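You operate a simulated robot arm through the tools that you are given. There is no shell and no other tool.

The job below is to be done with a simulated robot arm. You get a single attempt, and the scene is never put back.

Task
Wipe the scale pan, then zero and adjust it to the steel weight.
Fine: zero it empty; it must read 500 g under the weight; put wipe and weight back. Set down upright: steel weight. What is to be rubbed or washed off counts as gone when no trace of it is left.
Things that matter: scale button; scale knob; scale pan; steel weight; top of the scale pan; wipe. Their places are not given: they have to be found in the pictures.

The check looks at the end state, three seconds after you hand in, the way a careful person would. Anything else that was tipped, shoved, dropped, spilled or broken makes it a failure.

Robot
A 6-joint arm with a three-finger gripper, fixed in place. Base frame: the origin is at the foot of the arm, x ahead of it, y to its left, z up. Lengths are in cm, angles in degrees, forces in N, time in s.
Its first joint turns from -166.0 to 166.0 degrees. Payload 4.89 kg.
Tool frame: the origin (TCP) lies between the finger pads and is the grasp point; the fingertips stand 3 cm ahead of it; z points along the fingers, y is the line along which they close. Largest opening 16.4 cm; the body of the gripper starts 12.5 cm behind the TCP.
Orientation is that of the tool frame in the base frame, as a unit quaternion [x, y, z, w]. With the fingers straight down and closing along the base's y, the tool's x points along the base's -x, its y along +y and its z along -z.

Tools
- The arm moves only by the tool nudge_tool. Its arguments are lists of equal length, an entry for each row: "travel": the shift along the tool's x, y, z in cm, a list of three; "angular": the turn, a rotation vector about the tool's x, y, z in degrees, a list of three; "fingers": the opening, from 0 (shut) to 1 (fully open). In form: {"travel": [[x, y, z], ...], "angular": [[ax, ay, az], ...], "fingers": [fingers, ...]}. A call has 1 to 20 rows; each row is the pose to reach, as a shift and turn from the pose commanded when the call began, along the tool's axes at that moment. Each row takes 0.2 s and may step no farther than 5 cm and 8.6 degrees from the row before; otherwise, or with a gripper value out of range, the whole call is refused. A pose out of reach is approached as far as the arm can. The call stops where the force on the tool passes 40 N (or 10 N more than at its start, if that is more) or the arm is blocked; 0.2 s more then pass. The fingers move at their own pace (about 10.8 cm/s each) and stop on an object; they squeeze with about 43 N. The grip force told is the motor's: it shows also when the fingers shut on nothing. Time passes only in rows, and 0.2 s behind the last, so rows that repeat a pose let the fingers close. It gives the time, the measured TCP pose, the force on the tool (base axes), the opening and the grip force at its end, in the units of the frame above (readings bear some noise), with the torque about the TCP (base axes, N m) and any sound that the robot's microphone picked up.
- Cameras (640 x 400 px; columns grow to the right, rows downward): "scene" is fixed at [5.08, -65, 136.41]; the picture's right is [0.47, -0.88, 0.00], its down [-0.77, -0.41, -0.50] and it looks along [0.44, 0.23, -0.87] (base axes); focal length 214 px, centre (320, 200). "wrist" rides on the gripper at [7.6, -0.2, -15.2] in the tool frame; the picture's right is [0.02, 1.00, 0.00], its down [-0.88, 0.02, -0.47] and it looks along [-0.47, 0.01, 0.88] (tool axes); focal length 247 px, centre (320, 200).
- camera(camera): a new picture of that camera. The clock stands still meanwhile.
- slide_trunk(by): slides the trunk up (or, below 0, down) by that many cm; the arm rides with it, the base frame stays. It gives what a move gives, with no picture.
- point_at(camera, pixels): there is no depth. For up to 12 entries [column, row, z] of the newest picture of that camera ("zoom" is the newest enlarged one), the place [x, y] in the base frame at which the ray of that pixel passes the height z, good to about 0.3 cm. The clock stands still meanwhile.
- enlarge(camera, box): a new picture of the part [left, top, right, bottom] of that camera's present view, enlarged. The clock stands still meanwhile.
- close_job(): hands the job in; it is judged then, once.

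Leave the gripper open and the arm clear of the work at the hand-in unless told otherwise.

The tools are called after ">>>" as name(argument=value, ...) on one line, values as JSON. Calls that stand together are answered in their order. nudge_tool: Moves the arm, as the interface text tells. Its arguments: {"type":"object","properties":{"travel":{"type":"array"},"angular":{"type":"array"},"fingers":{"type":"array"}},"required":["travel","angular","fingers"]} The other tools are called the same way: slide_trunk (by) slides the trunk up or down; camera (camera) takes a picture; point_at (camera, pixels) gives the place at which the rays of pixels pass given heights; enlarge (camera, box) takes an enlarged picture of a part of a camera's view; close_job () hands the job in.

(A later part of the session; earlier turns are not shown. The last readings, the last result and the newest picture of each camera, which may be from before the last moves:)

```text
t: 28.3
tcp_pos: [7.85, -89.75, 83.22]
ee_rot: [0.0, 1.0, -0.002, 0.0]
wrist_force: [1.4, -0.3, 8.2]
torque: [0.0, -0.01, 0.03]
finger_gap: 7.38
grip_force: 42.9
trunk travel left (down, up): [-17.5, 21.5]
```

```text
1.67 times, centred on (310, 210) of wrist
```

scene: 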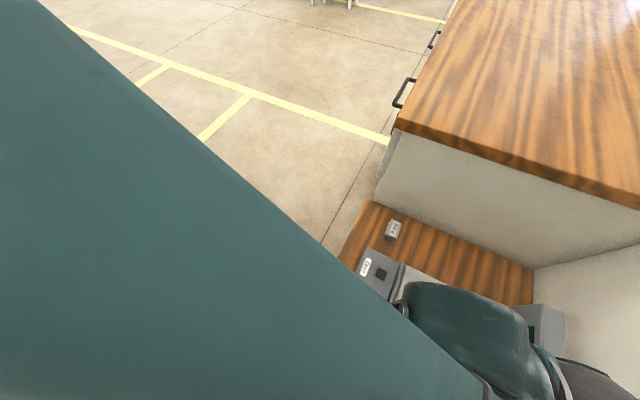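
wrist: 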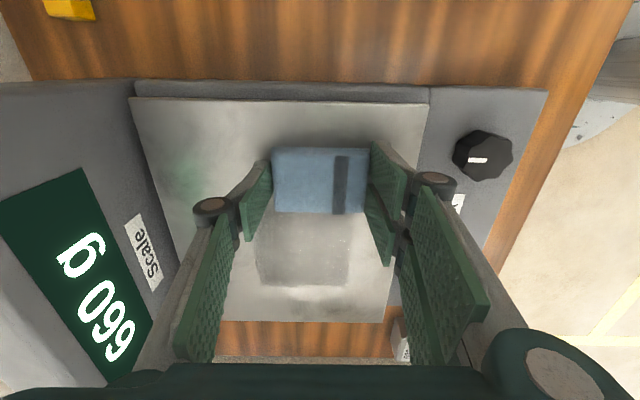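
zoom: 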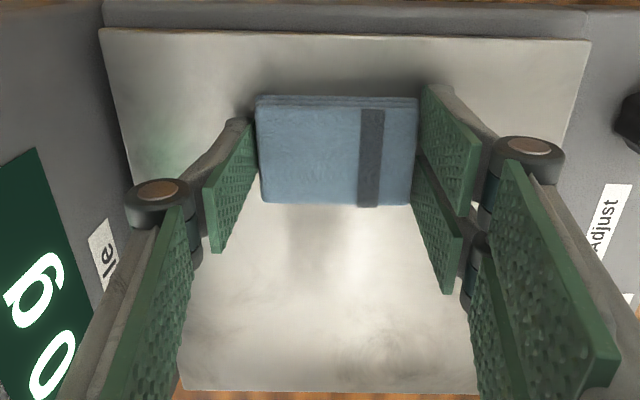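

Nearly clean. I'll do a return pass along y≈−90, then another pass along y≈−85 to catch the edges.

>>> nudge_tool(travel=[[0, -0.5, 0], [-1.2, -0.5, 0], [-2.4, -0.5, 0], [-3.6, -0.5, 0], [-4.8, -0.5, 0], [-6, -0.5, 0], [-7.2, -0.5, 0], [-8.4, -0.5, 0], [-9.6, -0.5, 0], [-10.8, -0.5, 0], [-12, -0.5, 0], [-13.2, -0.5, 0], [-13.8, -0.5, 0], [-13.8, 0.7, 0], [-13.8, 1.9, 0], [-13.8, 3.1, 0], [-13.8, 4.3, 0], [-13.8, 4.9, 0]], angular=[[0, 0, 0], [0, 0, 0], [0, 0, 0], [0, 0, 0], [0, 0, 0], [0, 0, 0], [0, 0, 0], [0, 0, 0], [0, 0, 0], [0, 0, 0], [0, 0, 0], [0, 0, 0], [0, 0, 0], [0, 0, 0], [0, 0, 0], [0, 0, 0], [0, 0, 0], [0, 0, 0]], fingers=[0.3, 0.3, 0.3, 0.3, 0.3, 0.3, 0.3, 0.3, 0.3, 0.3, 0.3, 0.3, 0.3, 0.3, 0.3, 0.3, 0.3, 0.3])

>>> nudge_tool(travel=[[1.2, 0, 0], [2.4, 0, 0], [3.6, 0, 0], [4.8, 0, 0], [6, 0, 0], [7.2, 0, 0], [8.4, 0, 0], [9.6, 0, 0], [10.8, 0, 0], [12, 0, 0], [13.2, 0, 0], [13.8, 0, 0]], angular=[[0, 0, 0], [0, 0, 0], [0, 0, 0], [0, 0, 0], [0, 0, 0], [0, 0, 0], [0, 0, 0], [0, 0, 0], [0, 0, 0], [0, 0, 0], [0, 0, 0], [0, 0, 0]], fingers=[0.3, 0.3, 0.3, 0.3, 0.3, 0.3, 0.3, 0.3, 0.3, 0.3, 0.3, 0.3])

>>> enlarge(camera="wrist", box=[180, 90, 440, 330])

```text
t: 32.1
tcp_pos: [21.83, -84.91, 83.22]
ee_rot: [0.0, 1.0, 0.0, 0.001]
wrist_force: [0.0, -0.9, 7.2]
torque: [-0.01, 0.0, 0.02]
finger_gap: 7.34
grip_force: 43.3
trunk travel left (down, up): [-17.5, 21.5]
```

```text
t: 34.7
tcp_pos: [7.76, -84.97, 83.26]
ee_rot: [0.0, 1.0, -0.001, 0.0]
wrist_force: [0.9, 0.8, 6.8]
torque: [0.07, -0.02, -0.01]
finger_gap: 7.39
grip_force: 43.0
trunk travel left (down, up): [-17.5, 21.5]
```

```text
1.67 times, centred on (310, 210) of wrist
```

zoom: 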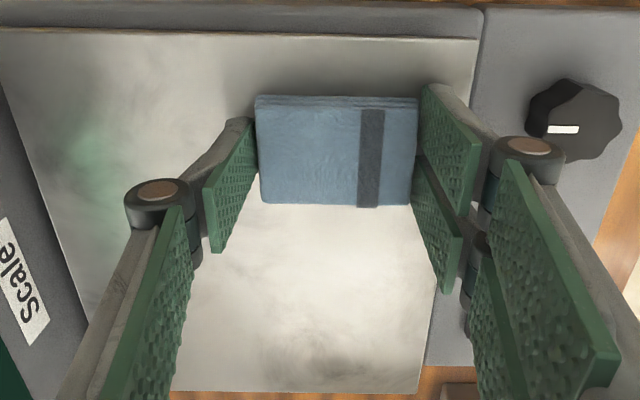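

The pan looks clean. I'll do one more pass back along y≈−88, then lift and inspect.

>>> nudge_tool(travel=[[0, -1.2, 0], [0, -2.4, 0], [0, -3, 0], [-1.2, -3, 0], [-2.4, -3, 0], [-3.6, -3, 0], [-4.8, -3, 0], [-6, -3, 0], [-7.2, -3, 0], [-8.4, -3, 0], [-9.6, -3, 0], [-10.8, -3, 0], [-12, -3, 0], [-13.2, -3, 0], [-13.8, -3, 0], [-13.8, -3, -1], [-13.8, -3, -4], [-13.8, -3, -7], [-13.8, -3, -7]], angular=[[0, 0, 0], [0, 0, 0], [0, 0, 0], [0, 0, 0], [0, 0, 0], [0, 0, 0], [0, 0, 0], [0, 0, 0], [0, 0, 0], [0, 0, 0], [0, 0, 0], [0, 0, 0], [0, 0, 0], [0, 0, 0], [0, 0, 0], [0, 0, 0], [0, 0, 0], [0, 0, 0], [0, 0, 0]], fingers=[0.3, 0.3, 0.3, 0.3, 0.3, 0.3, 0.3, 0.3, 0.3, 0.3, 0.3, 0.3, 0.3, 0.3, 0.3, 0.3, 0.3, 0.3, 0.3])

>>> enlarge(camera="wrist", box=[100, 0, 440, 210])

>>> camera(camera="scene")

```text
t: 38.7
tcp_pos: [21.7, -87.91, 90.3]
ee_rot: [0.0, 1.0, -0.001, 0.001]
wrist_force: [0.0, 0.0, -0.8]
torque: [-0.08, 0.02, -0.01]
finger_gap: 7.36
grip_force: 42.9
trunk travel left (down, up): [-17.5, 21.5]
```

```text
1.88 times, centred on (270, 105) of wrist
```

zoom: 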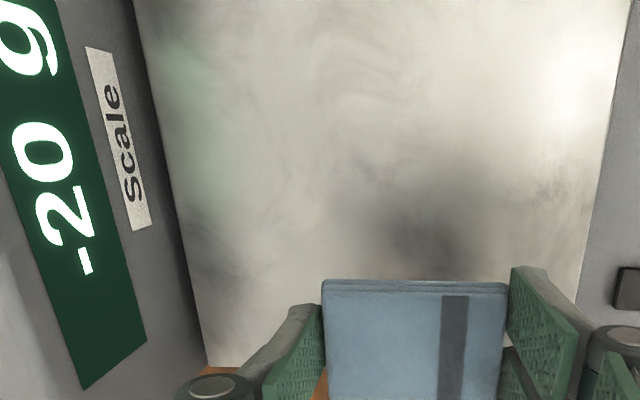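

```text
taken
```

scene: 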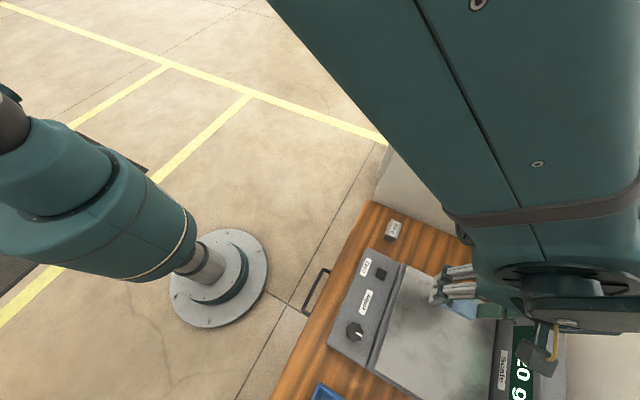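

The pan looks clean (the dark blob is the gripper's reflection). I'll move toward the wipe's home spot at (36.3,−88.85), staying high, then verify the pan from the scene camera.

>>> nudge_tool(travel=[[-3.5, -0.2, 0], [-7.5, -0.5, 0], [-11.5, -0.8, 0], [-14.6, -0.95, 0], [-14.6, -0.95, 0]], angular=[[0, 0, 0], [0, 0, 0], [0, 0, 0], [0, 0, 0], [0, 0, 0]], fingers=[0.3, 0.3, 0.3, 0.3, 0.3])

>>> enlarge(camera="scene", box=[320, 240, 560, 400])

>>> camera(camera="wrist")

```text
t: 39.9
tcp_pos: [36.34, -88.83, 90.19]
ee_rot: [0.001, 1.0, -0.001, 0.0]
wrist_force: [0.3, -0.2, 0.0]
torque: [-0.02, 0.07, 0.0]
finger_gap: 7.34
grip_force: 43.1
trunk travel left (down, up): [-17.5, 21.5]
```

```text
2.50 times, centred on (440, 320) of scene
```

zoom: 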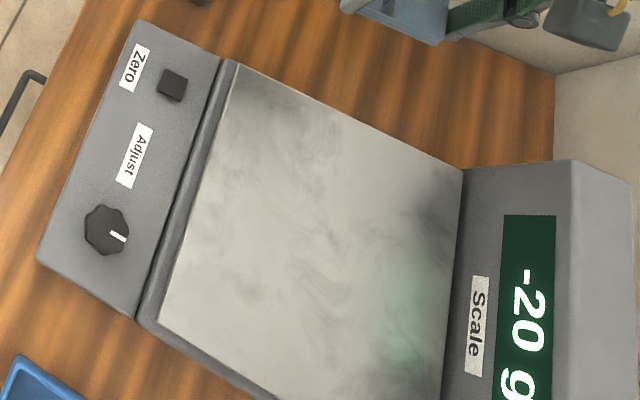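

```text
taken
```

wrist: 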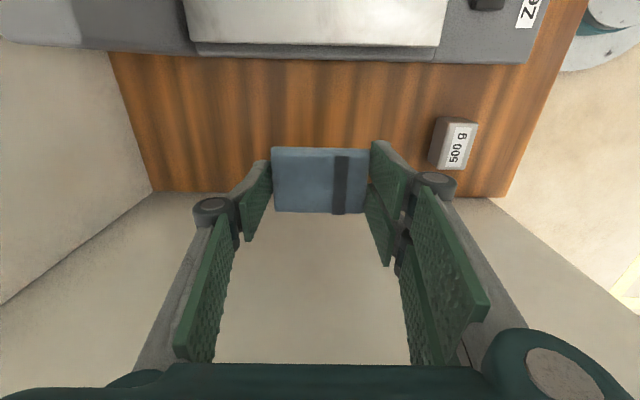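

The stain is gone in the scene view as well. I'll lower the wipe back to its original spot, first to TCP z≈77.9.

>>> nudge_tool(travel=[[0, 0, 3], [0, 0, 6], [0, 0, 9], [0, 0, 11], [0, 0, 12], [0, 0, 12.3]], angular=[[0, 0, 0], [0, 0, 0], [0, 0, 0], [0, 0, 0], [0, 0, 0], [0, 0, 0]], fingers=[0.3, 0.3, 0.3, 0.3, 0.3, 0.3])

>>> nudge_tool(travel=[[0, 0, 0.15], [0, 0, 0.3], [0, 0, 0.4], [0, 0, 0.5]], angular=[[0, 0, 0], [0, 0, 0], [0, 0, 0], [0, 0, 0]], fingers=[0.3, 0.3, 0.3, 0.3])

```text
t: 41.3
tcp_pos: [36.34, -88.95, 78.04]
ee_rot: [0.001, 1.0, -0.001, 0.001]
wrist_force: [-0.1, 0.4, -1.5]
torque: [0.01, -0.04, 0.01]
finger_gap: 7.36
grip_force: 42.9
trunk travel left (down, up): [-17.5, 21.5]
```

```text
t: 42.3
tcp_pos: [36.32, -88.74, 77.54]
ee_rot: [0.0, 1.0, -0.001, 0.001]
wrist_force: [0.4, -0.3, -0.8]
torque: [0.05, 0.03, 0.0]
finger_gap: 7.4
grip_force: 42.8
trunk travel left (down, up): [-17.5, 21.5]
```

No contact yet at 77.54. I'll go a little further down until it rests.

>>> nudge_tool(travel=[[0, 0, 0.1], [0, 0, 0.2], [0, 0, 0.25]], angular=[[0, 0, 0], [0, 0, 0], [0, 0, 0]], fingers=[0.3, 0.3, 0.3])

```text
t: 43.1
tcp_pos: [36.31, -88.79, 77.16]
ee_rot: [0.0, 1.0, -0.001, 0.001]
wrist_force: [0.1, -0.8, 2.2]
torque: [0.01, 0.0, -0.02]
finger_gap: 7.41
grip_force: 43.9
trunk travel left (down, up): [-17.5, 21.5]
```

The wipe now rests on the table (2.2 N). I'll open the fingers to let it go and rise straight up.

>>> nudge_tool(travel=[[0, 0, 0], [0, 0, 0], [0, 0, 0], [0, 0, -0.5], [0, 0, -3], [0, 0, -6], [0, 0, -10], [0, 0, -12]], angular=[[0, 0, 0], [0, 0, 0], [0, 0, 0], [0, 0, 0], [0, 0, 0], [0, 0, 0], [0, 0, 0], [0, 0, 0]], fingers=[0.55, 0.65, 0.65, 0.65, 0.65, 0.65, 0.65, 0.65])

>>> camera(camera="wrist")

>>> camera(camera="scene")

```text
t: 44.9
tcp_pos: [36.48, -88.9, 89.14]
ee_rot: [-0.001, 1.0, -0.001, 0.0]
wrist_force: [0.1, -0.5, -0.2]
torque: [0.06, -0.01, 0.0]
finger_gap: 10.69
grip_force: 0.1
trunk travel left (down, up): [-17.5, 21.5]
```

```text
taken
```

wrist: 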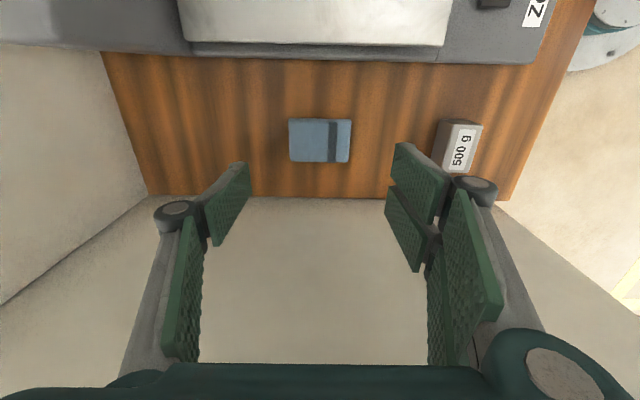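

```text
taken
```

scene: 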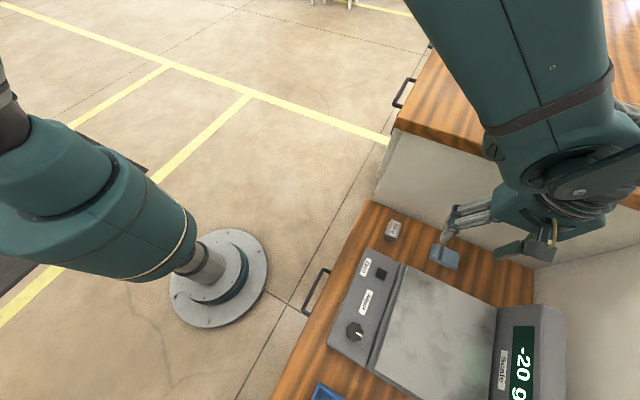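

The wipe is back in place. Next is the Zero button at about (22.4,−74). I'll close the fingers and move above it at z≈90.

>>> nudge_tool(travel=[[3, 3, -0.5], [6, 6, -0.8], [9, 9, -0.8], [12, 12, -0.8], [14, 14.9, -0.8], [14, 14.9, -0.8]], angular=[[0, 0, 0], [0, 0, 0], [0, 0, 0], [0, 0, 0], [0, 0, 0], [0, 0, 0]], fingers=[0.4, 0, 0, 0, 0, 0])

>>> camera(camera="wrist")

```text
t: 46.3
tcp_pos: [22.34, -74.0, 90.0]
ee_rot: [0.0, 1.0, -0.001, 0.001]
wrist_force: [-0.7, -0.3, 0.9]
torque: [-0.06, -0.03, -0.01]
finger_gap: 0.0
grip_force: 43.4
trunk travel left (down, up): [-17.5, 21.5]
```

```text
taken
```

wrist: 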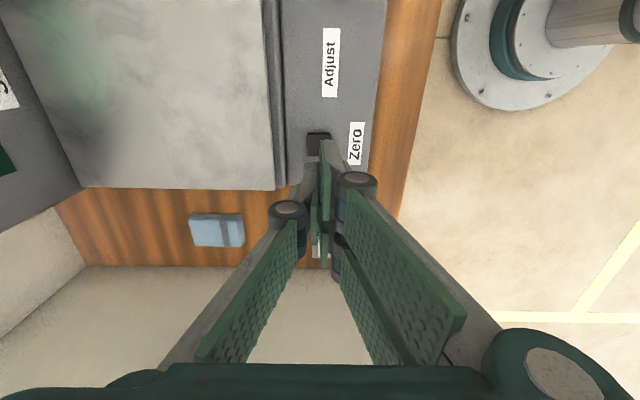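

The button is visible at (318,144). I'll compute its position at several heights.

>>> point_at(camera="wrist", pixels=[[318, 144, 77], [318, 144, 78], [318, 144, 79], [370, 190, 76], [370, 190, 77], [370, 190, 78], [285, 188, 76], [285, 188, 77]])

>>> enlarge(camera="wrist", box=[260, 100, 400, 200])

>>> enlarge(camera="scene", box=[320, 230, 420, 350])

```text
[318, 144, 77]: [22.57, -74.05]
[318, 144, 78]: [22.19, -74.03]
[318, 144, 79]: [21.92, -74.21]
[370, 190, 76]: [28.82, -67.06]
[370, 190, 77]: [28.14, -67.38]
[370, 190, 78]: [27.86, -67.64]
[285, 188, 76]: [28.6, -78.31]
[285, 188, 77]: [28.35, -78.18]
```

```text
4.00 times, centred on (330, 150) of wrist
```

zoom: 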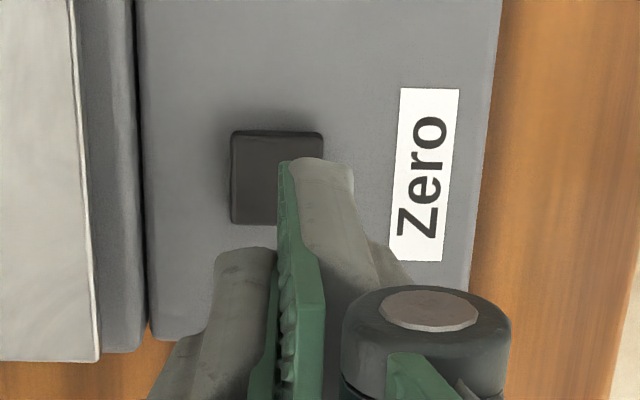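

```text
3.33 times, centred on (370, 290) of scene
```

zoom: 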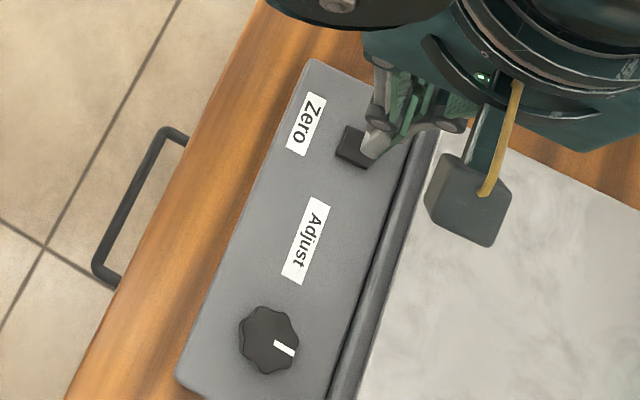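

The button (2.4 cm square) is right below the closed fingertips. I'll descend to tips ≈80, then slowly press.

>>> nudge_tool(travel=[[0, 0, 2], [0, 0, 4], [0, 0, 6], [0, 0, 7]], angular=[[0, 0, 0], [0, 0, 0], [0, 0, 0], [0, 0, 0]], fingers=[0, 0, 0, 0])

>>> camera(camera="wrist")

>>> enlarge(camera="scene", box=[320, 230, 420, 350])

```text
t: 47.3
tcp_pos: [22.31, -74.01, 82.88]
ee_rot: [0.0, 1.0, -0.001, 0.0]
wrist_force: [-0.3, 0.2, -0.3]
torque: [-0.02, -0.01, -0.03]
finger_gap: 0.0
grip_force: 43.2
trunk travel left (down, up): [-17.5, 21.5]
```

```text
taken
```

wrist: 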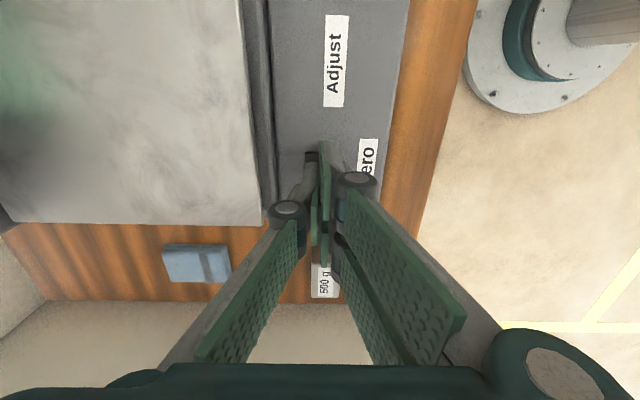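

```text
3.33 times, centred on (370, 290) of scene
```

zoom: 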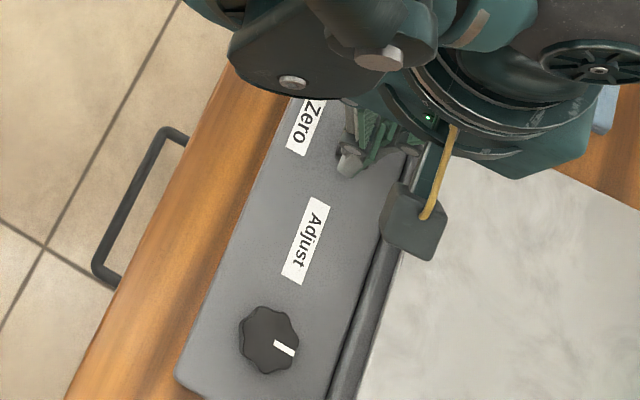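

The tips are about 1.5 cm above the button. I'll go down in 0.2 cm steps.

>>> nudge_tool(travel=[[0, 0, 0.3], [0, 0, 0.6], [0, 0, 0.8], [0, 0, 1.0], [0, 0, 1.2]], angular=[[0, 0, 0], [0, 0, 0], [0, 0, 0], [0, 0, 0], [0, 0, 0]], fingers=[0, 0, 0, 0, 0])

```text
t: 48.5
tcp_pos: [22.28, -73.98, 81.81]
ee_rot: [-0.001, 1.0, -0.001, 0.001]
wrist_force: [0.7, 0.7, 0.1]
torque: [0.03, 0.01, -0.02]
finger_gap: 0.0
grip_force: 42.9
trunk travel left (down, up): [-17.5, 21.5]
```

No contact at tips ≈78.8. Continuing in 0.15 cm steps.

>>> nudge_tool(travel=[[0, 0, 0.15], [0, 0, 0.3], [0, 0, 0.45], [0, 0, 0.6]], angular=[[0, 0, 0], [0, 0, 0], [0, 0, 0], [0, 0, 0]], fingers=[0, 0, 0, 0])

```text
t: 49.5
tcp_pos: [22.38, -74.05, 81.14]
ee_rot: [-0.001, 1.0, -0.001, 0.0]
wrist_force: [-0.6, -0.9, -0.5]
torque: [-0.03, 0.0, 0.0]
finger_gap: 0.0
grip_force: 43.1
trunk travel left (down, up): [-17.5, 21.5]
```

Still free at tips ≈78.1. Continuing the same way.

>>> nudge_tool(travel=[[0, 0, 0.15], [0, 0, 0.3], [0, 0, 0.45], [0, 0, 0.6]], angular=[[0, 0, 0], [0, 0, 0], [0, 0, 0], [0, 0, 0]], fingers=[0, 0, 0, 0])

```text
t: 50.5
tcp_pos: [22.31, -74.03, 80.54]
ee_rot: [-0.001, 1.0, -0.001, 0.001]
wrist_force: [-0.3, 0.1, 1.1]
torque: [0.0, 0.03, 0.02]
finger_gap: 0.01
grip_force: 43.4
trunk travel left (down, up): [-17.5, 21.5]
```

Force reads about 1 N at tips ≈77.5, perhaps just touching. I'll press on in 0.1 cm steps and watch for a click.

>>> nudge_tool(travel=[[0, 0, 0.1], [0, 0, 0.2], [0, 0, 0.3]], angular=[[0, 0, 0], [0, 0, 0], [0, 0, 0]], fingers=[0, 0, 0])

```text
t: 51.3
tcp_pos: [22.46, -73.93, 80.34]
ee_rot: [0.0, 1.0, -0.001, 0.0]
wrist_force: [0.5, -0.5, 2.0]
torque: [-0.05, -0.02, -0.02]
finger_gap: 0.61
grip_force: 44.9
trunk travel left (down, up): [-17.5, 21.5]
heard: click
```

A click was heard. I'll lift off and read the display.

>>> nudge_tool(travel=[[0, 0, -0.5], [0, 0, -2], [0, 0, -5], [0, 0, -9], [0, 0, -9]], angular=[[0, 0, 0], [0, 0, 0], [0, 0, 0], [0, 0, 0], [0, 0, 0]], fingers=[0, 0, 0, 0, 0])

>>> camera(camera="scene")

>>> camera(camera="wrist")

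```text
t: 52.5
tcp_pos: [22.45, -73.95, 89.27]
ee_rot: [-0.001, 1.0, -0.001, 0.001]
wrist_force: [-0.3, 0.2, 0.4]
torque: [-0.02, -0.01, 0.03]
finger_gap: 0.0
grip_force: 45.1
trunk travel left (down, up): [-17.5, 21.5]
```

```text
taken
```

scene: 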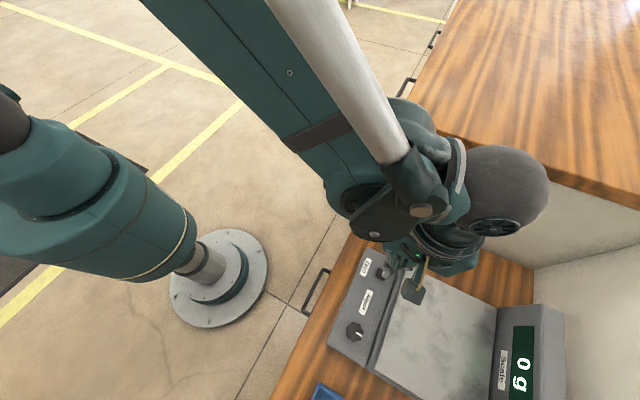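

```text
taken
```

wrist: 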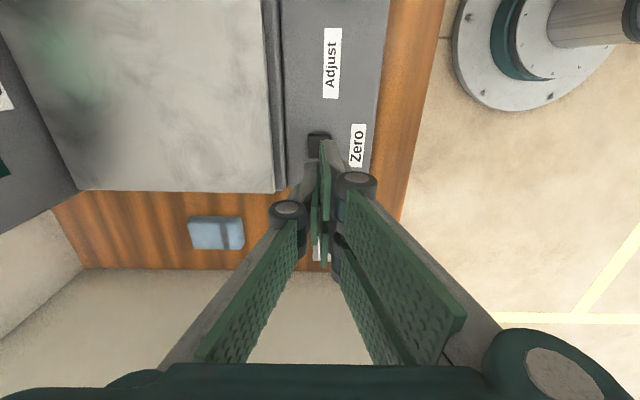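

Display shows "0 g". Next I'll go over the weight at (36.5,−72.9) with fingers opened to about 6.5 cm.

>>> nudge_tool(travel=[[-3.5, 0.3, 0], [-7, 0.6, 0], [-10.5, 0.9, 0], [-14.05, 1.05, 0], [-14.05, 1.05, 0]], angular=[[0, 0, 0], [0, 0, 0], [0, 0, 0], [0, 0, 0], [0, 0, 0]], fingers=[0.2, 0.4, 0.4, 0.4, 0.4])

>>> camera(camera="wrist")

>>> enlarge(camera="wrist", box=[260, 100, 390, 200])

```text
t: 53.7
tcp_pos: [36.4, -72.99, 89.29]
ee_rot: [0.001, 1.0, -0.001, 0.0]
wrist_force: [0.7, -0.1, 0.6]
torque: [0.02, 0.02, 0.02]
finger_gap: 6.57
grip_force: 0.1
trunk travel left (down, up): [-17.5, 21.5]
```

```text
taken
```

wrist: 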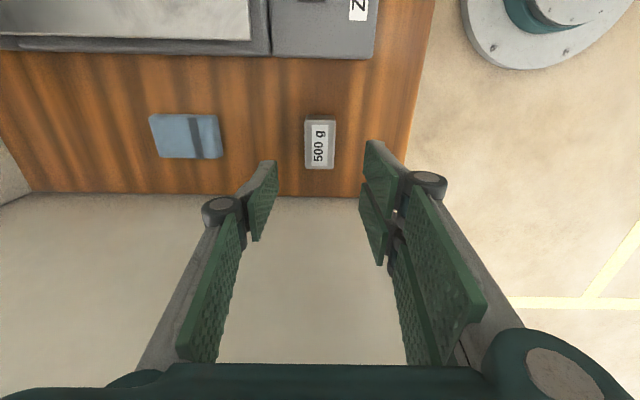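

```text
4.00 times, centred on (325, 150) of wrist
```

zoom: 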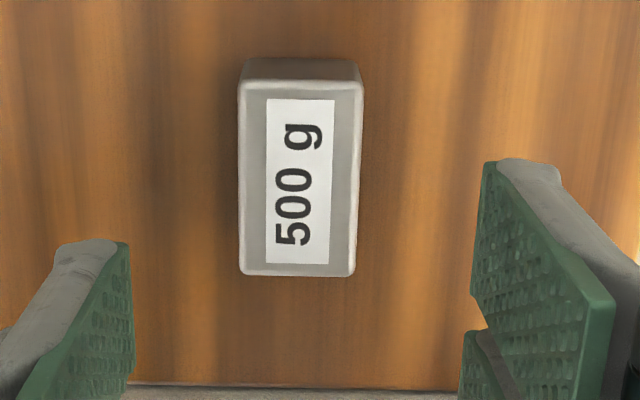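

The weight is centred (column 320, row 144). I'll descend to TCP z≈77.3 around it.

>>> nudge_tool(travel=[[0, 0, 3], [0, 0, 6], [0, 0, 8.5], [0, 0, 10.5], [0, 0, 11.5], [0, 0, 12]], angular=[[0, 0, 0], [0, 0, 0], [0, 0, 0], [0, 0, 0], [0, 0, 0], [0, 0, 0]], fingers=[0.4, 0.4, 0.4, 0.4, 0.4, 0.4])

>>> camera(camera="wrist")

>>> enlarge(camera="scene", box=[340, 180, 500, 280])

```text
t: 55.1
tcp_pos: [36.34, -73.0, 77.3]
ee_rot: [0.001, 1.0, -0.001, 0.001]
wrist_force: [0.1, 0.4, -0.4]
torque: [-0.01, -0.04, 0.02]
finger_gap: 6.57
grip_force: 0.0
trunk travel left (down, up): [-17.5, 21.5]
```

```text
taken
```

wrist: 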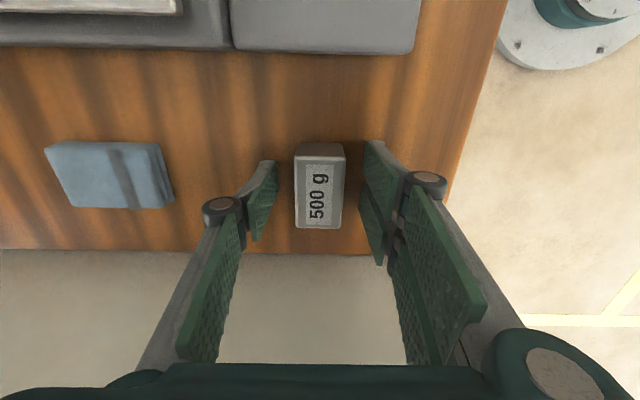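

```text
4.00 times, centred on (420, 230) of scene
```

zoom: 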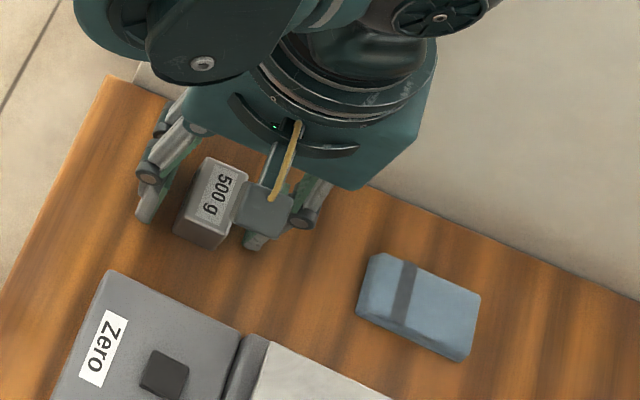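

The weight sits between the fingers (columns 294–345). I'll close on it.

>>> nudge_tool(travel=[[0, 0, 0], [0, 0, 0], [0, 0, 0], [0, 0, 0]], angular=[[0, 0, 0], [0, 0, 0], [0, 0, 0], [0, 0, 0]], fingers=[0.25, 0.1, 0.1, 0.1])

>>> camera(camera="wrist")

```text
t: 56.1
tcp_pos: [36.38, -73.11, 77.42]
ee_rot: [0.0, 1.0, -0.002, 0.001]
wrist_force: [0.0, 2.3, -0.3]
torque: [0.02, 0.04, 0.04]
finger_gap: 3.37
grip_force: 43.3
trunk travel left (down, up): [-17.5, 21.5]
```

```text
taken
```

wrist: 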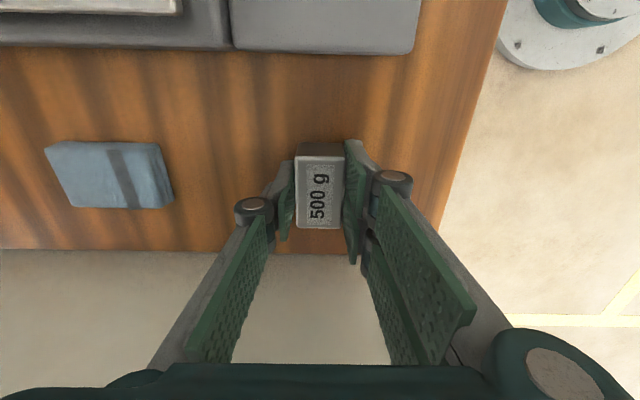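

Held (3.37 cm gap, 43 N). I'll lift 12.5 cm and carry it above the pan centre, about (15.5,−87.5).

>>> nudge_tool(travel=[[0, 0, -1], [0, 0, -4], [0, 0, -8], [0, 0, -12.5], [3.5, -2.4, -12.5], [7, -4.8, -12.5], [10.5, -7.2, -12.5], [14, -9.6, -12.5], [17.5, -12, -12.5], [20.9, -14.4, -12.5], [20.9, -14.4, -12.5]], angular=[[0, 0, 0], [0, 0, 0], [0, 0, 0], [0, 0, 0], [0, 0, 0], [0, 0, 0], [0, 0, 0], [0, 0, 0], [0, 0, 0], [0, 0, 0], [0, 0, 0]], fingers=[0.1, 0.1, 0.1, 0.1, 0.1, 0.1, 0.1, 0.1, 0.1, 0.1, 0.1])

>>> camera(camera="wrist")

```text
t: 58.5
tcp_pos: [15.34, -87.25, 89.61]
ee_rot: [0.0, 1.0, 0.001, 0.0]
wrist_force: [-0.3, -0.3, -6.4]
torque: [0.03, -0.03, 0.03]
finger_gap: 3.38
grip_force: 43.0
trunk travel left (down, up): [-17.5, 21.5]
```

```text
taken
```

wrist: 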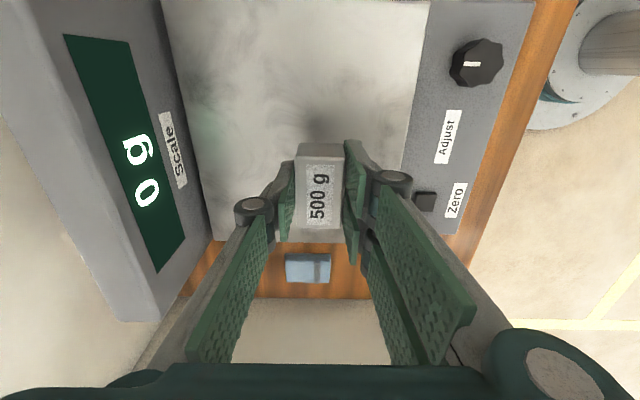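

The weight is above the pan, and the display reads 0 g. I'll lower to TCP ≈84, then slowly set it down.

>>> nudge_tool(travel=[[0, 0, 2], [0, 0, 4], [0, 0, 5], [0, 0, 5.6]], angular=[[0, 0, 0], [0, 0, 0], [0, 0, 0], [0, 0, 0]], fingers=[0.1, 0.1, 0.1, 0.1])

>>> nudge_tool(travel=[[0, 0, 0.1], [0, 0, 0.2], [0, 0, 0.3]], angular=[[0, 0, 0], [0, 0, 0], [0, 0, 0]], fingers=[0.1, 0.1, 0.1])

>>> camera(camera="wrist")

```text
t: 59.5
tcp_pos: [15.45, -87.34, 84.07]
ee_rot: [0.0, 1.0, -0.001, 0.0]
wrist_force: [0.1, -0.6, -5.0]
torque: [0.01, 0.05, 0.01]
finger_gap: 3.37
grip_force: 42.8
trunk travel left (down, up): [-17.5, 21.5]
```

```text
t: 60.3
tcp_pos: [15.56, -87.26, 83.94]
ee_rot: [0.0, 1.0, -0.001, 0.0]
wrist_force: [-0.3, -0.7, -5.2]
torque: [-0.03, 0.02, -0.01]
finger_gap: 3.36
grip_force: 42.8
trunk travel left (down, up): [-17.5, 21.5]
```

```text
taken
```

wrist: 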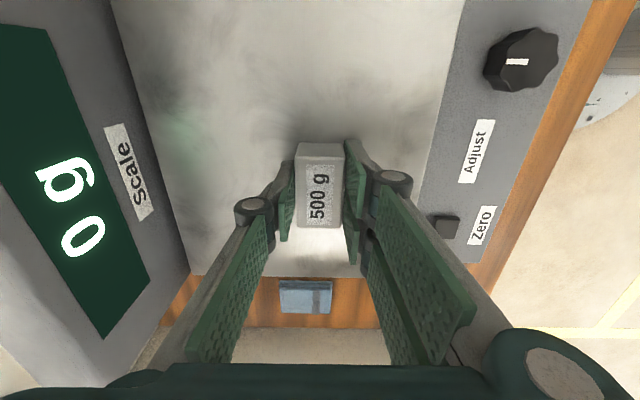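

Not touching yet (0 g, still carrying 5 N). I'll lower in 0.1 cm steps.

>>> nudge_tool(travel=[[0, 0, 0.1], [0, 0, 0.2], [0, 0, 0.3]], angular=[[0, 0, 0], [0, 0, 0], [0, 0, 0]], fingers=[0.1, 0.1, 0.1])

>>> nudge_tool(travel=[[0, 0, 0.08], [0, 0, 0.16]], angular=[[0, 0, 0], [0, 0, 0]], fingers=[0.1, 0.1])

```text
t: 61.1
tcp_pos: [15.44, -87.29, 83.57]
ee_rot: [0.0, 1.0, -0.001, 0.001]
wrist_force: [0.0, 0.3, -0.6]
torque: [-0.05, 0.0, -0.01]
finger_gap: 3.35
grip_force: 42.7
trunk travel left (down, up): [-17.5, 21.5]
```

```text
t: 61.7
tcp_pos: [15.42, -87.19, 83.45]
ee_rot: [0.0, 1.0, -0.001, 0.001]
wrist_force: [1.8, -0.1, 1.3]
torque: [0.04, -0.03, 0.03]
finger_gap: 3.37
grip_force: 43.1
trunk travel left (down, up): [-17.5, 21.5]
```

The weight now rests on the pan (force about 1 N up). I'll open the fingers to about 6 cm and rise.

>>> nudge_tool(travel=[[0, 0, 0], [0, 0, 0], [0, 0, 0], [0, 0, -0.6], [0, 0, -3], [0, 0, -7], [0, 0, -10], [0, 0, -10]], angular=[[0, 0, 0], [0, 0, 0], [0, 0, 0], [0, 0, 0], [0, 0, 0], [0, 0, 0], [0, 0, 0], [0, 0, 0]], fingers=[0.3, 0.38, 0.38, 0.38, 0.38, 0.38, 0.38, 0.38])

>>> camera(camera="wrist")

>>> camera(camera="scene")

```text
t: 63.5
tcp_pos: [15.54, -87.19, 93.45]
ee_rot: [0.0, 1.0, -0.001, 0.002]
wrist_force: [-0.3, 0.5, 0.2]
torque: [-0.05, -0.02, 0.01]
finger_gap: 6.24
grip_force: 0.2
trunk travel left (down, up): [-17.5, 21.5]
```

```text
taken
```

wrist: 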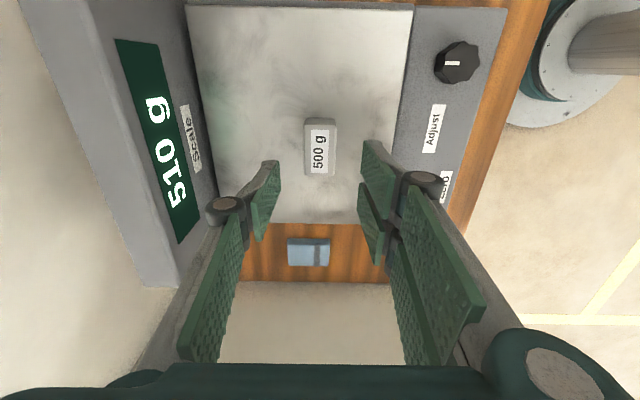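

```text
taken
```

scene: 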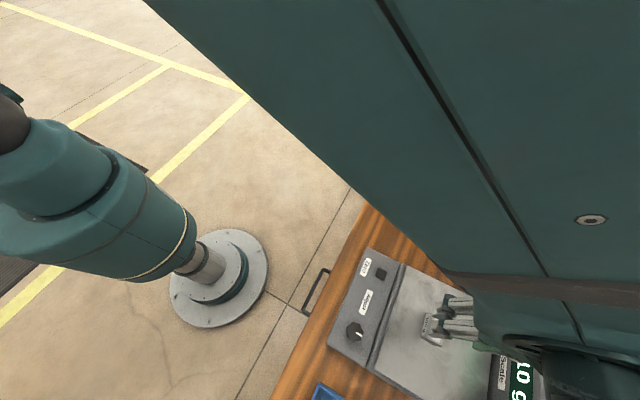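

The display reads 510 g, so the knob must bring it to 500. I'll look closely at the knob from here (centre about (457,62)).

>>> enlarge(camera="wrist", box=[380, 0, 540, 100])

>>> point_at(camera="wrist", pixels=[[457, 62, 77], [457, 62, 78], [457, 62, 79], [457, 62, 80], [457, 62, 81], [321, 145, 79.7], [321, 145, 83.7]])

>>> enlarge(camera="scene", box=[320, 300, 400, 360])

```text
4.00 times, centred on (460, 50) of wrist
```

zoom: 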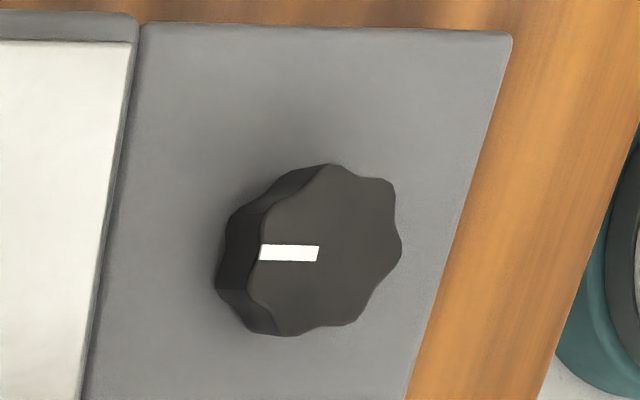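

```text
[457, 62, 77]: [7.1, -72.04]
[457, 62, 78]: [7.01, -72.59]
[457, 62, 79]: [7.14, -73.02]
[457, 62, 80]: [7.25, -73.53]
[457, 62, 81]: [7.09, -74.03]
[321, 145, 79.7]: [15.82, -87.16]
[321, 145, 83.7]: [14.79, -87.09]
```

```text
6.67 times, centred on (360, 330) of scene
```

zoom: 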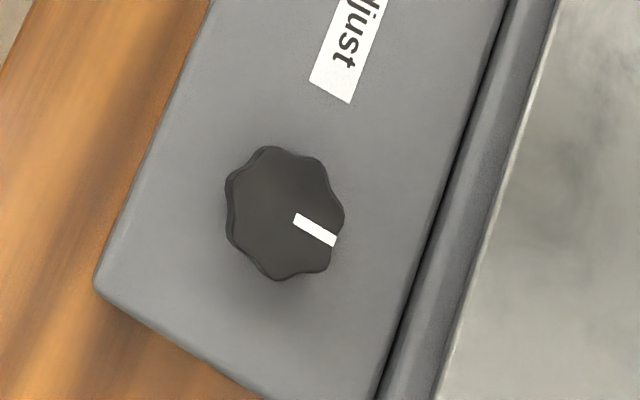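

The knob is about 4.9 cm across, its top at z≈79, centre ≈(7.1,−72.75), with its pointer toward the pan. I'll turn the tool +90° so the fingers close along x, away from the pan's edge, and the camera will also see the display. I'll move above the knob at the same time.

>>> nudge_tool(travel=[[0.8, 1.5, 0], [1.6, 3, 0], [2.4, 4.5, 0], [3.2, 6, 0], [4, 7.5, 0], [4.8, 9, 0], [5.6, 10.5, 0], [6.4, 12, 0], [7.2, 13.2, 0], [8, 14, 0], [8.44, 14.44, 0], [8.44, 14.44, 0]], angular=[[0, 0, 8.18], [0, 0, 16.36], [0, 0, 24.54], [0, 0, 32.72], [0, 0, 40.9], [0, 0, 49.08], [0, 0, 57.26], [0, 0, 65.44], [0, 0, 73.62], [0, 0, 81.8], [0, 0, 90], [0, 0, 90]], fingers=[0.5, 0.5, 0.5, 0.5, 0.5, 0.5, 0.5, 0.5, 0.5, 0.5, 0.5, 0.5])

>>> camera(camera="wrist")

>>> camera(camera="scene")

```text
t: 66.1
tcp_pos: [6.96, -72.75, 93.41]
ee_rot: [0.708, 0.706, -0.001, 0.001]
wrist_force: [0.4, 0.4, 0.0]
torque: [-0.02, 0.01, -0.02]
finger_gap: 8.2
grip_force: 0.1
trunk travel left (down, up): [-17.5, 21.5]
```

```text
taken
```

wrist: 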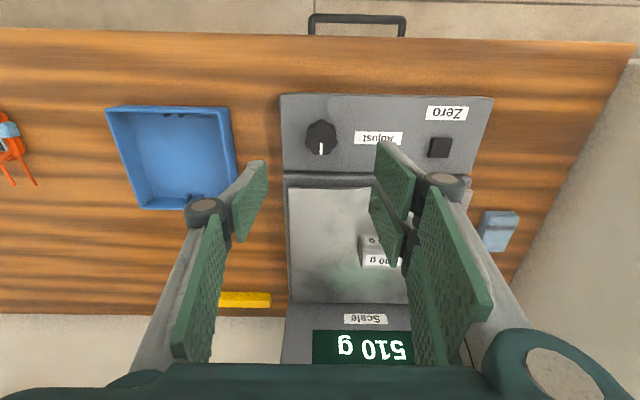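

```text
taken
```

scene: 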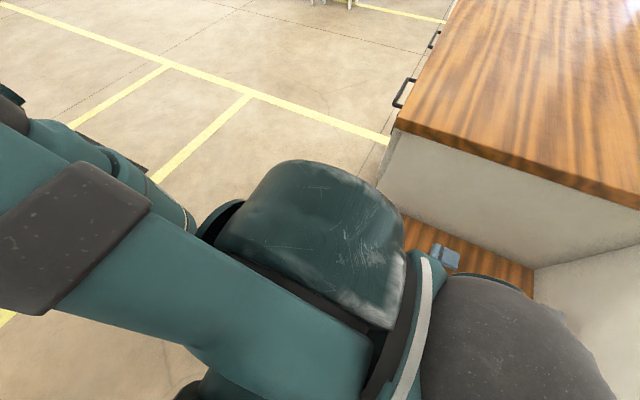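

The knob is nearly centred under the tool (321,138) and the display "510 g" is visible upside-down. I'll zoom to check the knob's centring.

>>> enlarge(camera="wrist", box=[260, 90, 380, 180])

>>> point_at(camera="wrist", pixels=[[321, 136, 78.8], [321, 136, 79.3], [281, 96, 76.7], [284, 172, 76.7], [235, 150, 76], [491, 98, 76.7]])

```text
4.44 times, centred on (320, 135) of wrist
```

zoom: 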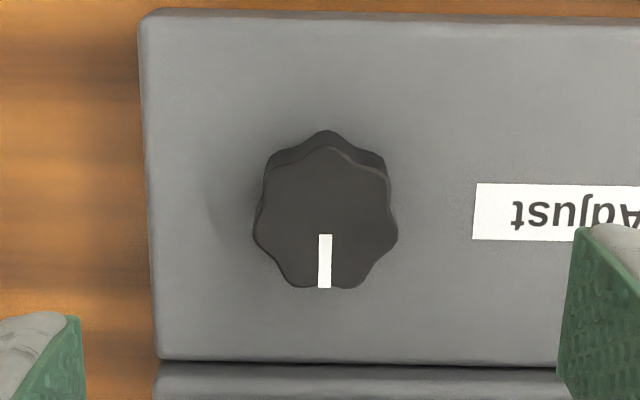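

```text
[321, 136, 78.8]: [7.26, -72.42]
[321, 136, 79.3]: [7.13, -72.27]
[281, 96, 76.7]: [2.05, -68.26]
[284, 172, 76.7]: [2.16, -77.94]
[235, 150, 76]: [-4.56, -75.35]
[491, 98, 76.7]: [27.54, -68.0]
```

Knob centre ≈(7.2,−72.8), diameter about 4 cm. I'll align by +0.2 cm in x, then lower to tips ≈78.5 first with the opening at 6.5 cm.

>>> nudge_tool(travel=[[0, 0.2, 3], [0, 0.2, 6], [0, 0.2, 9], [0, 0.2, 11], [0, 0.2, 12]], angular=[[0, 0, 0], [0, 0, 0], [0, 0, 0], [0, 0, 0], [0, 0, 0]], fingers=[0.4, 0.4, 0.4, 0.4, 0.4])

>>> camera(camera="wrist")

```text
t: 67.3
tcp_pos: [7.22, -72.9, 81.44]
ee_rot: [0.707, 0.707, -0.002, 0.001]
wrist_force: [-0.4, 0.1, -0.5]
torque: [-0.04, -0.02, -0.01]
finger_gap: 6.55
grip_force: 0.0
trunk travel left (down, up): [-17.5, 21.5]
```

```text
taken
```

wrist: 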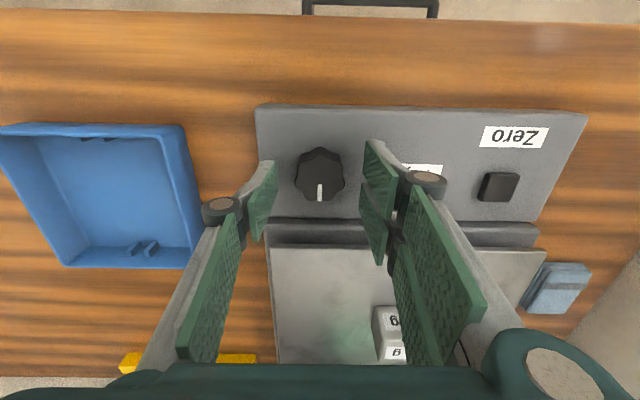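

The knob is between the fingers. I'll lower the last centimetre slowly, watching the force.

>>> nudge_tool(travel=[[0, 0, 0.3], [0, 0, 0.6], [0, 0, 0.9], [0, 0, 1.05]], angular=[[0, 0, 0], [0, 0, 0], [0, 0, 0], [0, 0, 0]], fingers=[0.4, 0.4, 0.4, 0.4])

>>> camera(camera="scene")

>>> enlarge(camera="wrist", box=[240, 100, 400, 260])

```text
t: 68.3
tcp_pos: [7.3, -72.87, 80.42]
ee_rot: [0.707, 0.708, -0.001, 0.001]
wrist_force: [0.6, 0.4, 0.8]
torque: [-0.01, 0.01, 0.01]
finger_gap: 6.55
grip_force: 0.0
trunk travel left (down, up): [-17.5, 21.5]
```

```text
taken
```

scene: 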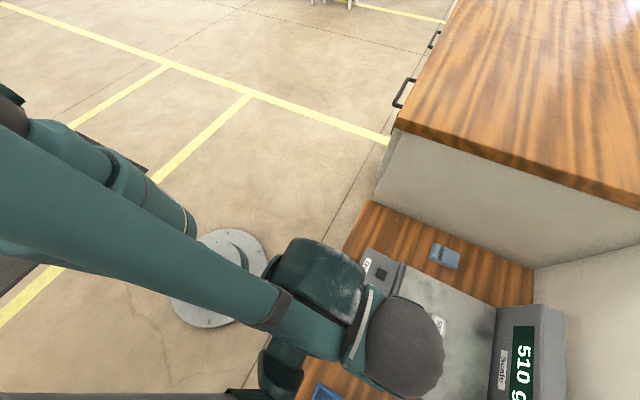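

```text
2.50 times, centred on (320, 180) of wrist
```

zoom: 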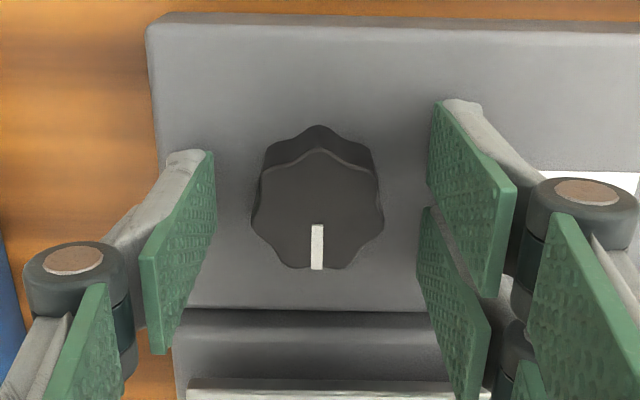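

From here the scene camera can read the display ("510 g"). I'll close the fingers on the knob.

>>> nudge_tool(travel=[[0, 0, 0], [0, 0, 0], [0, 0, 0], [0, 0, 0]], angular=[[0, 0, 0], [0, 0, 0], [0, 0, 0], [0, 0, 0]], fingers=[0.3, 0.2, 0.2, 0.2])

>>> enlarge(camera="scene", box=[440, 300, 600, 400])

>>> enlarge(camera="wrist", box=[240, 100, 400, 260])

```text
t: 69.3
tcp_pos: [7.19, -72.89, 80.34]
ee_rot: [0.708, 0.707, -0.001, 0.001]
wrist_force: [-11.2, 1.5, -2.7]
torque: [-0.02, 0.41, 0.0]
finger_gap: 3.69
grip_force: 45.4
trunk travel left (down, up): [-17.5, 21.5]
```

```text
4.00 times, centred on (520, 350) of scene
```

zoom: 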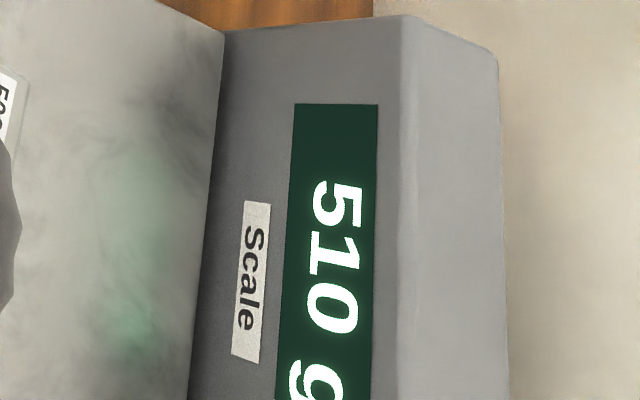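

```text
2.50 times, centred on (320, 180) of wrist
```

zoom: 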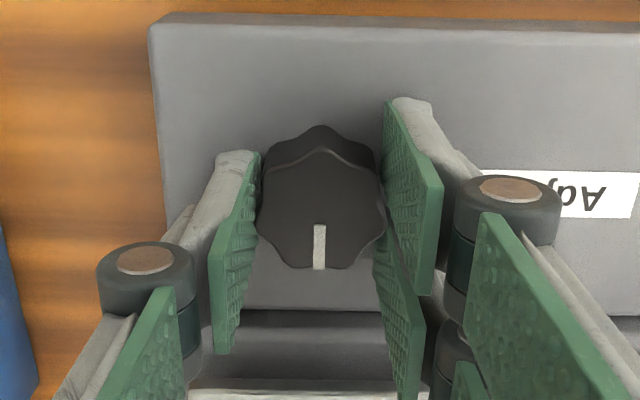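

Gripped (3.69 cm). The display is unchanged at 510 g. I'll ease the sideways load slightly and turn the knob −6° (counter-clockwise from above), then read.

>>> nudge_tool(travel=[[0, -0.07, 0], [0, -0.07, 0], [0, -0.07, 0], [0, -0.07, 0]], angular=[[0, 0, -2], [0, 0, -4], [0, 0, -6], [0, 0, -6]], fingers=[0.2, 0.2, 0.2, 0.2])

>>> enlarge(camera="scene", box=[440, 300, 600, 400])

>>> enlarge(camera="wrist", box=[240, 100, 400, 260])

```text
t: 70.3
tcp_pos: [7.23, -72.88, 80.28]
ee_rot: [0.669, 0.743, 0.0, 0.001]
wrist_force: [-0.3, -4.9, 8.6]
torque: [-0.13, -0.12, 0.02]
finger_gap: 3.67
grip_force: 44.7
trunk travel left (down, up): [-17.5, 21.5]
```

```text
4.00 times, centred on (520, 350) of scene
```

zoom: 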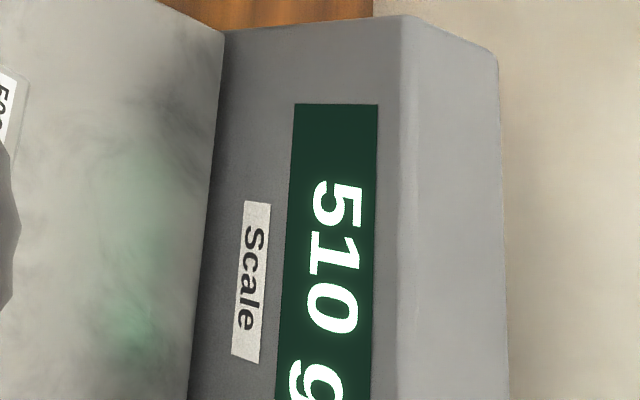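

```text
2.50 times, centred on (320, 180) of wrist
```

zoom: 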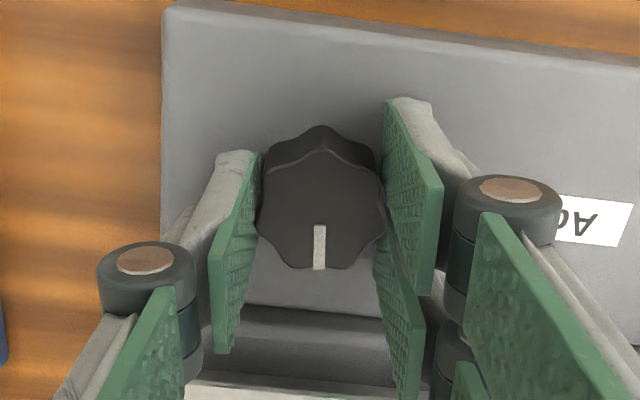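

The knob turned with the gripper, yet the display still shows 510 g (10 g steps). I'll turn a further −8°.

>>> nudge_tool(travel=[[0, 0, 0], [0, 0, 0], [0, 0, 0], [0, 0, 0], [0, 0, 0]], angular=[[0, 0, -2], [0, 0, -4], [0, 0, -6], [0, 0, -8], [0, 0, -8]], fingers=[0.2, 0.2, 0.2, 0.2, 0.2])

>>> enlarge(camera="scene", box=[440, 300, 600, 400])

```text
t: 71.5
tcp_pos: [7.17, -72.78, 80.24]
ee_rot: [0.614, 0.789, 0.0, 0.001]
wrist_force: [15.3, -0.4, 1.2]
torque: [-0.24, -0.61, -0.01]
finger_gap: 3.64
grip_force: 44.9
trunk travel left (down, up): [-17.5, 21.5]
```

```text
4.00 times, centred on (520, 350) of scene
```

zoom: 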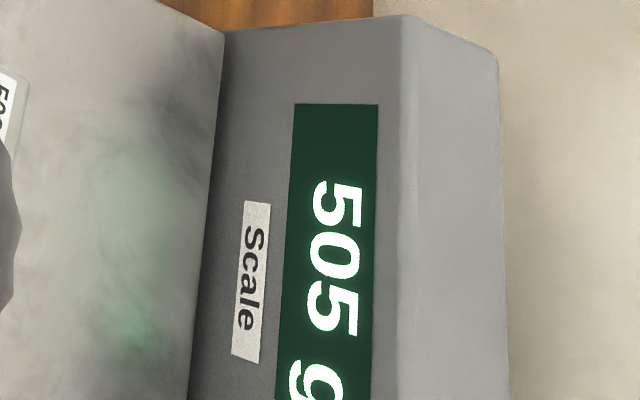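

Now 505 g, so this direction is right. I'll turn a further −6° with a small centring shift and read again.

>>> nudge_tool(travel=[[0, 0.06, 0], [0, 0.06, 0], [0, 0.06, 0], [0, 0.06, 0]], angular=[[0, 0, -2], [0, 0, -4], [0, 0, -6], [0, 0, -6]], fingers=[0.2, 0.2, 0.2, 0.2])

>>> enlarge(camera="scene", box=[440, 300, 600, 400])

```text
t: 72.5
tcp_pos: [7.17, -72.92, 80.3]
ee_rot: [0.573, 0.819, -0.001, 0.001]
wrist_force: [9.4, -0.3, -2.0]
torque: [-0.1, -0.24, -0.02]
finger_gap: 3.68
grip_force: 45.5
trunk travel left (down, up): [-17.5, 21.5]
```

```text
4.00 times, centred on (520, 350) of scene
```

zoom: 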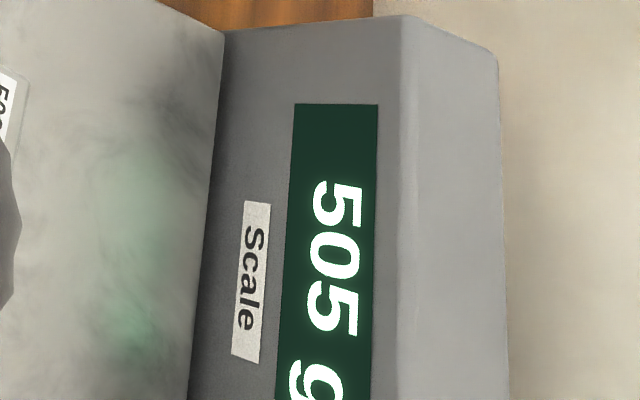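

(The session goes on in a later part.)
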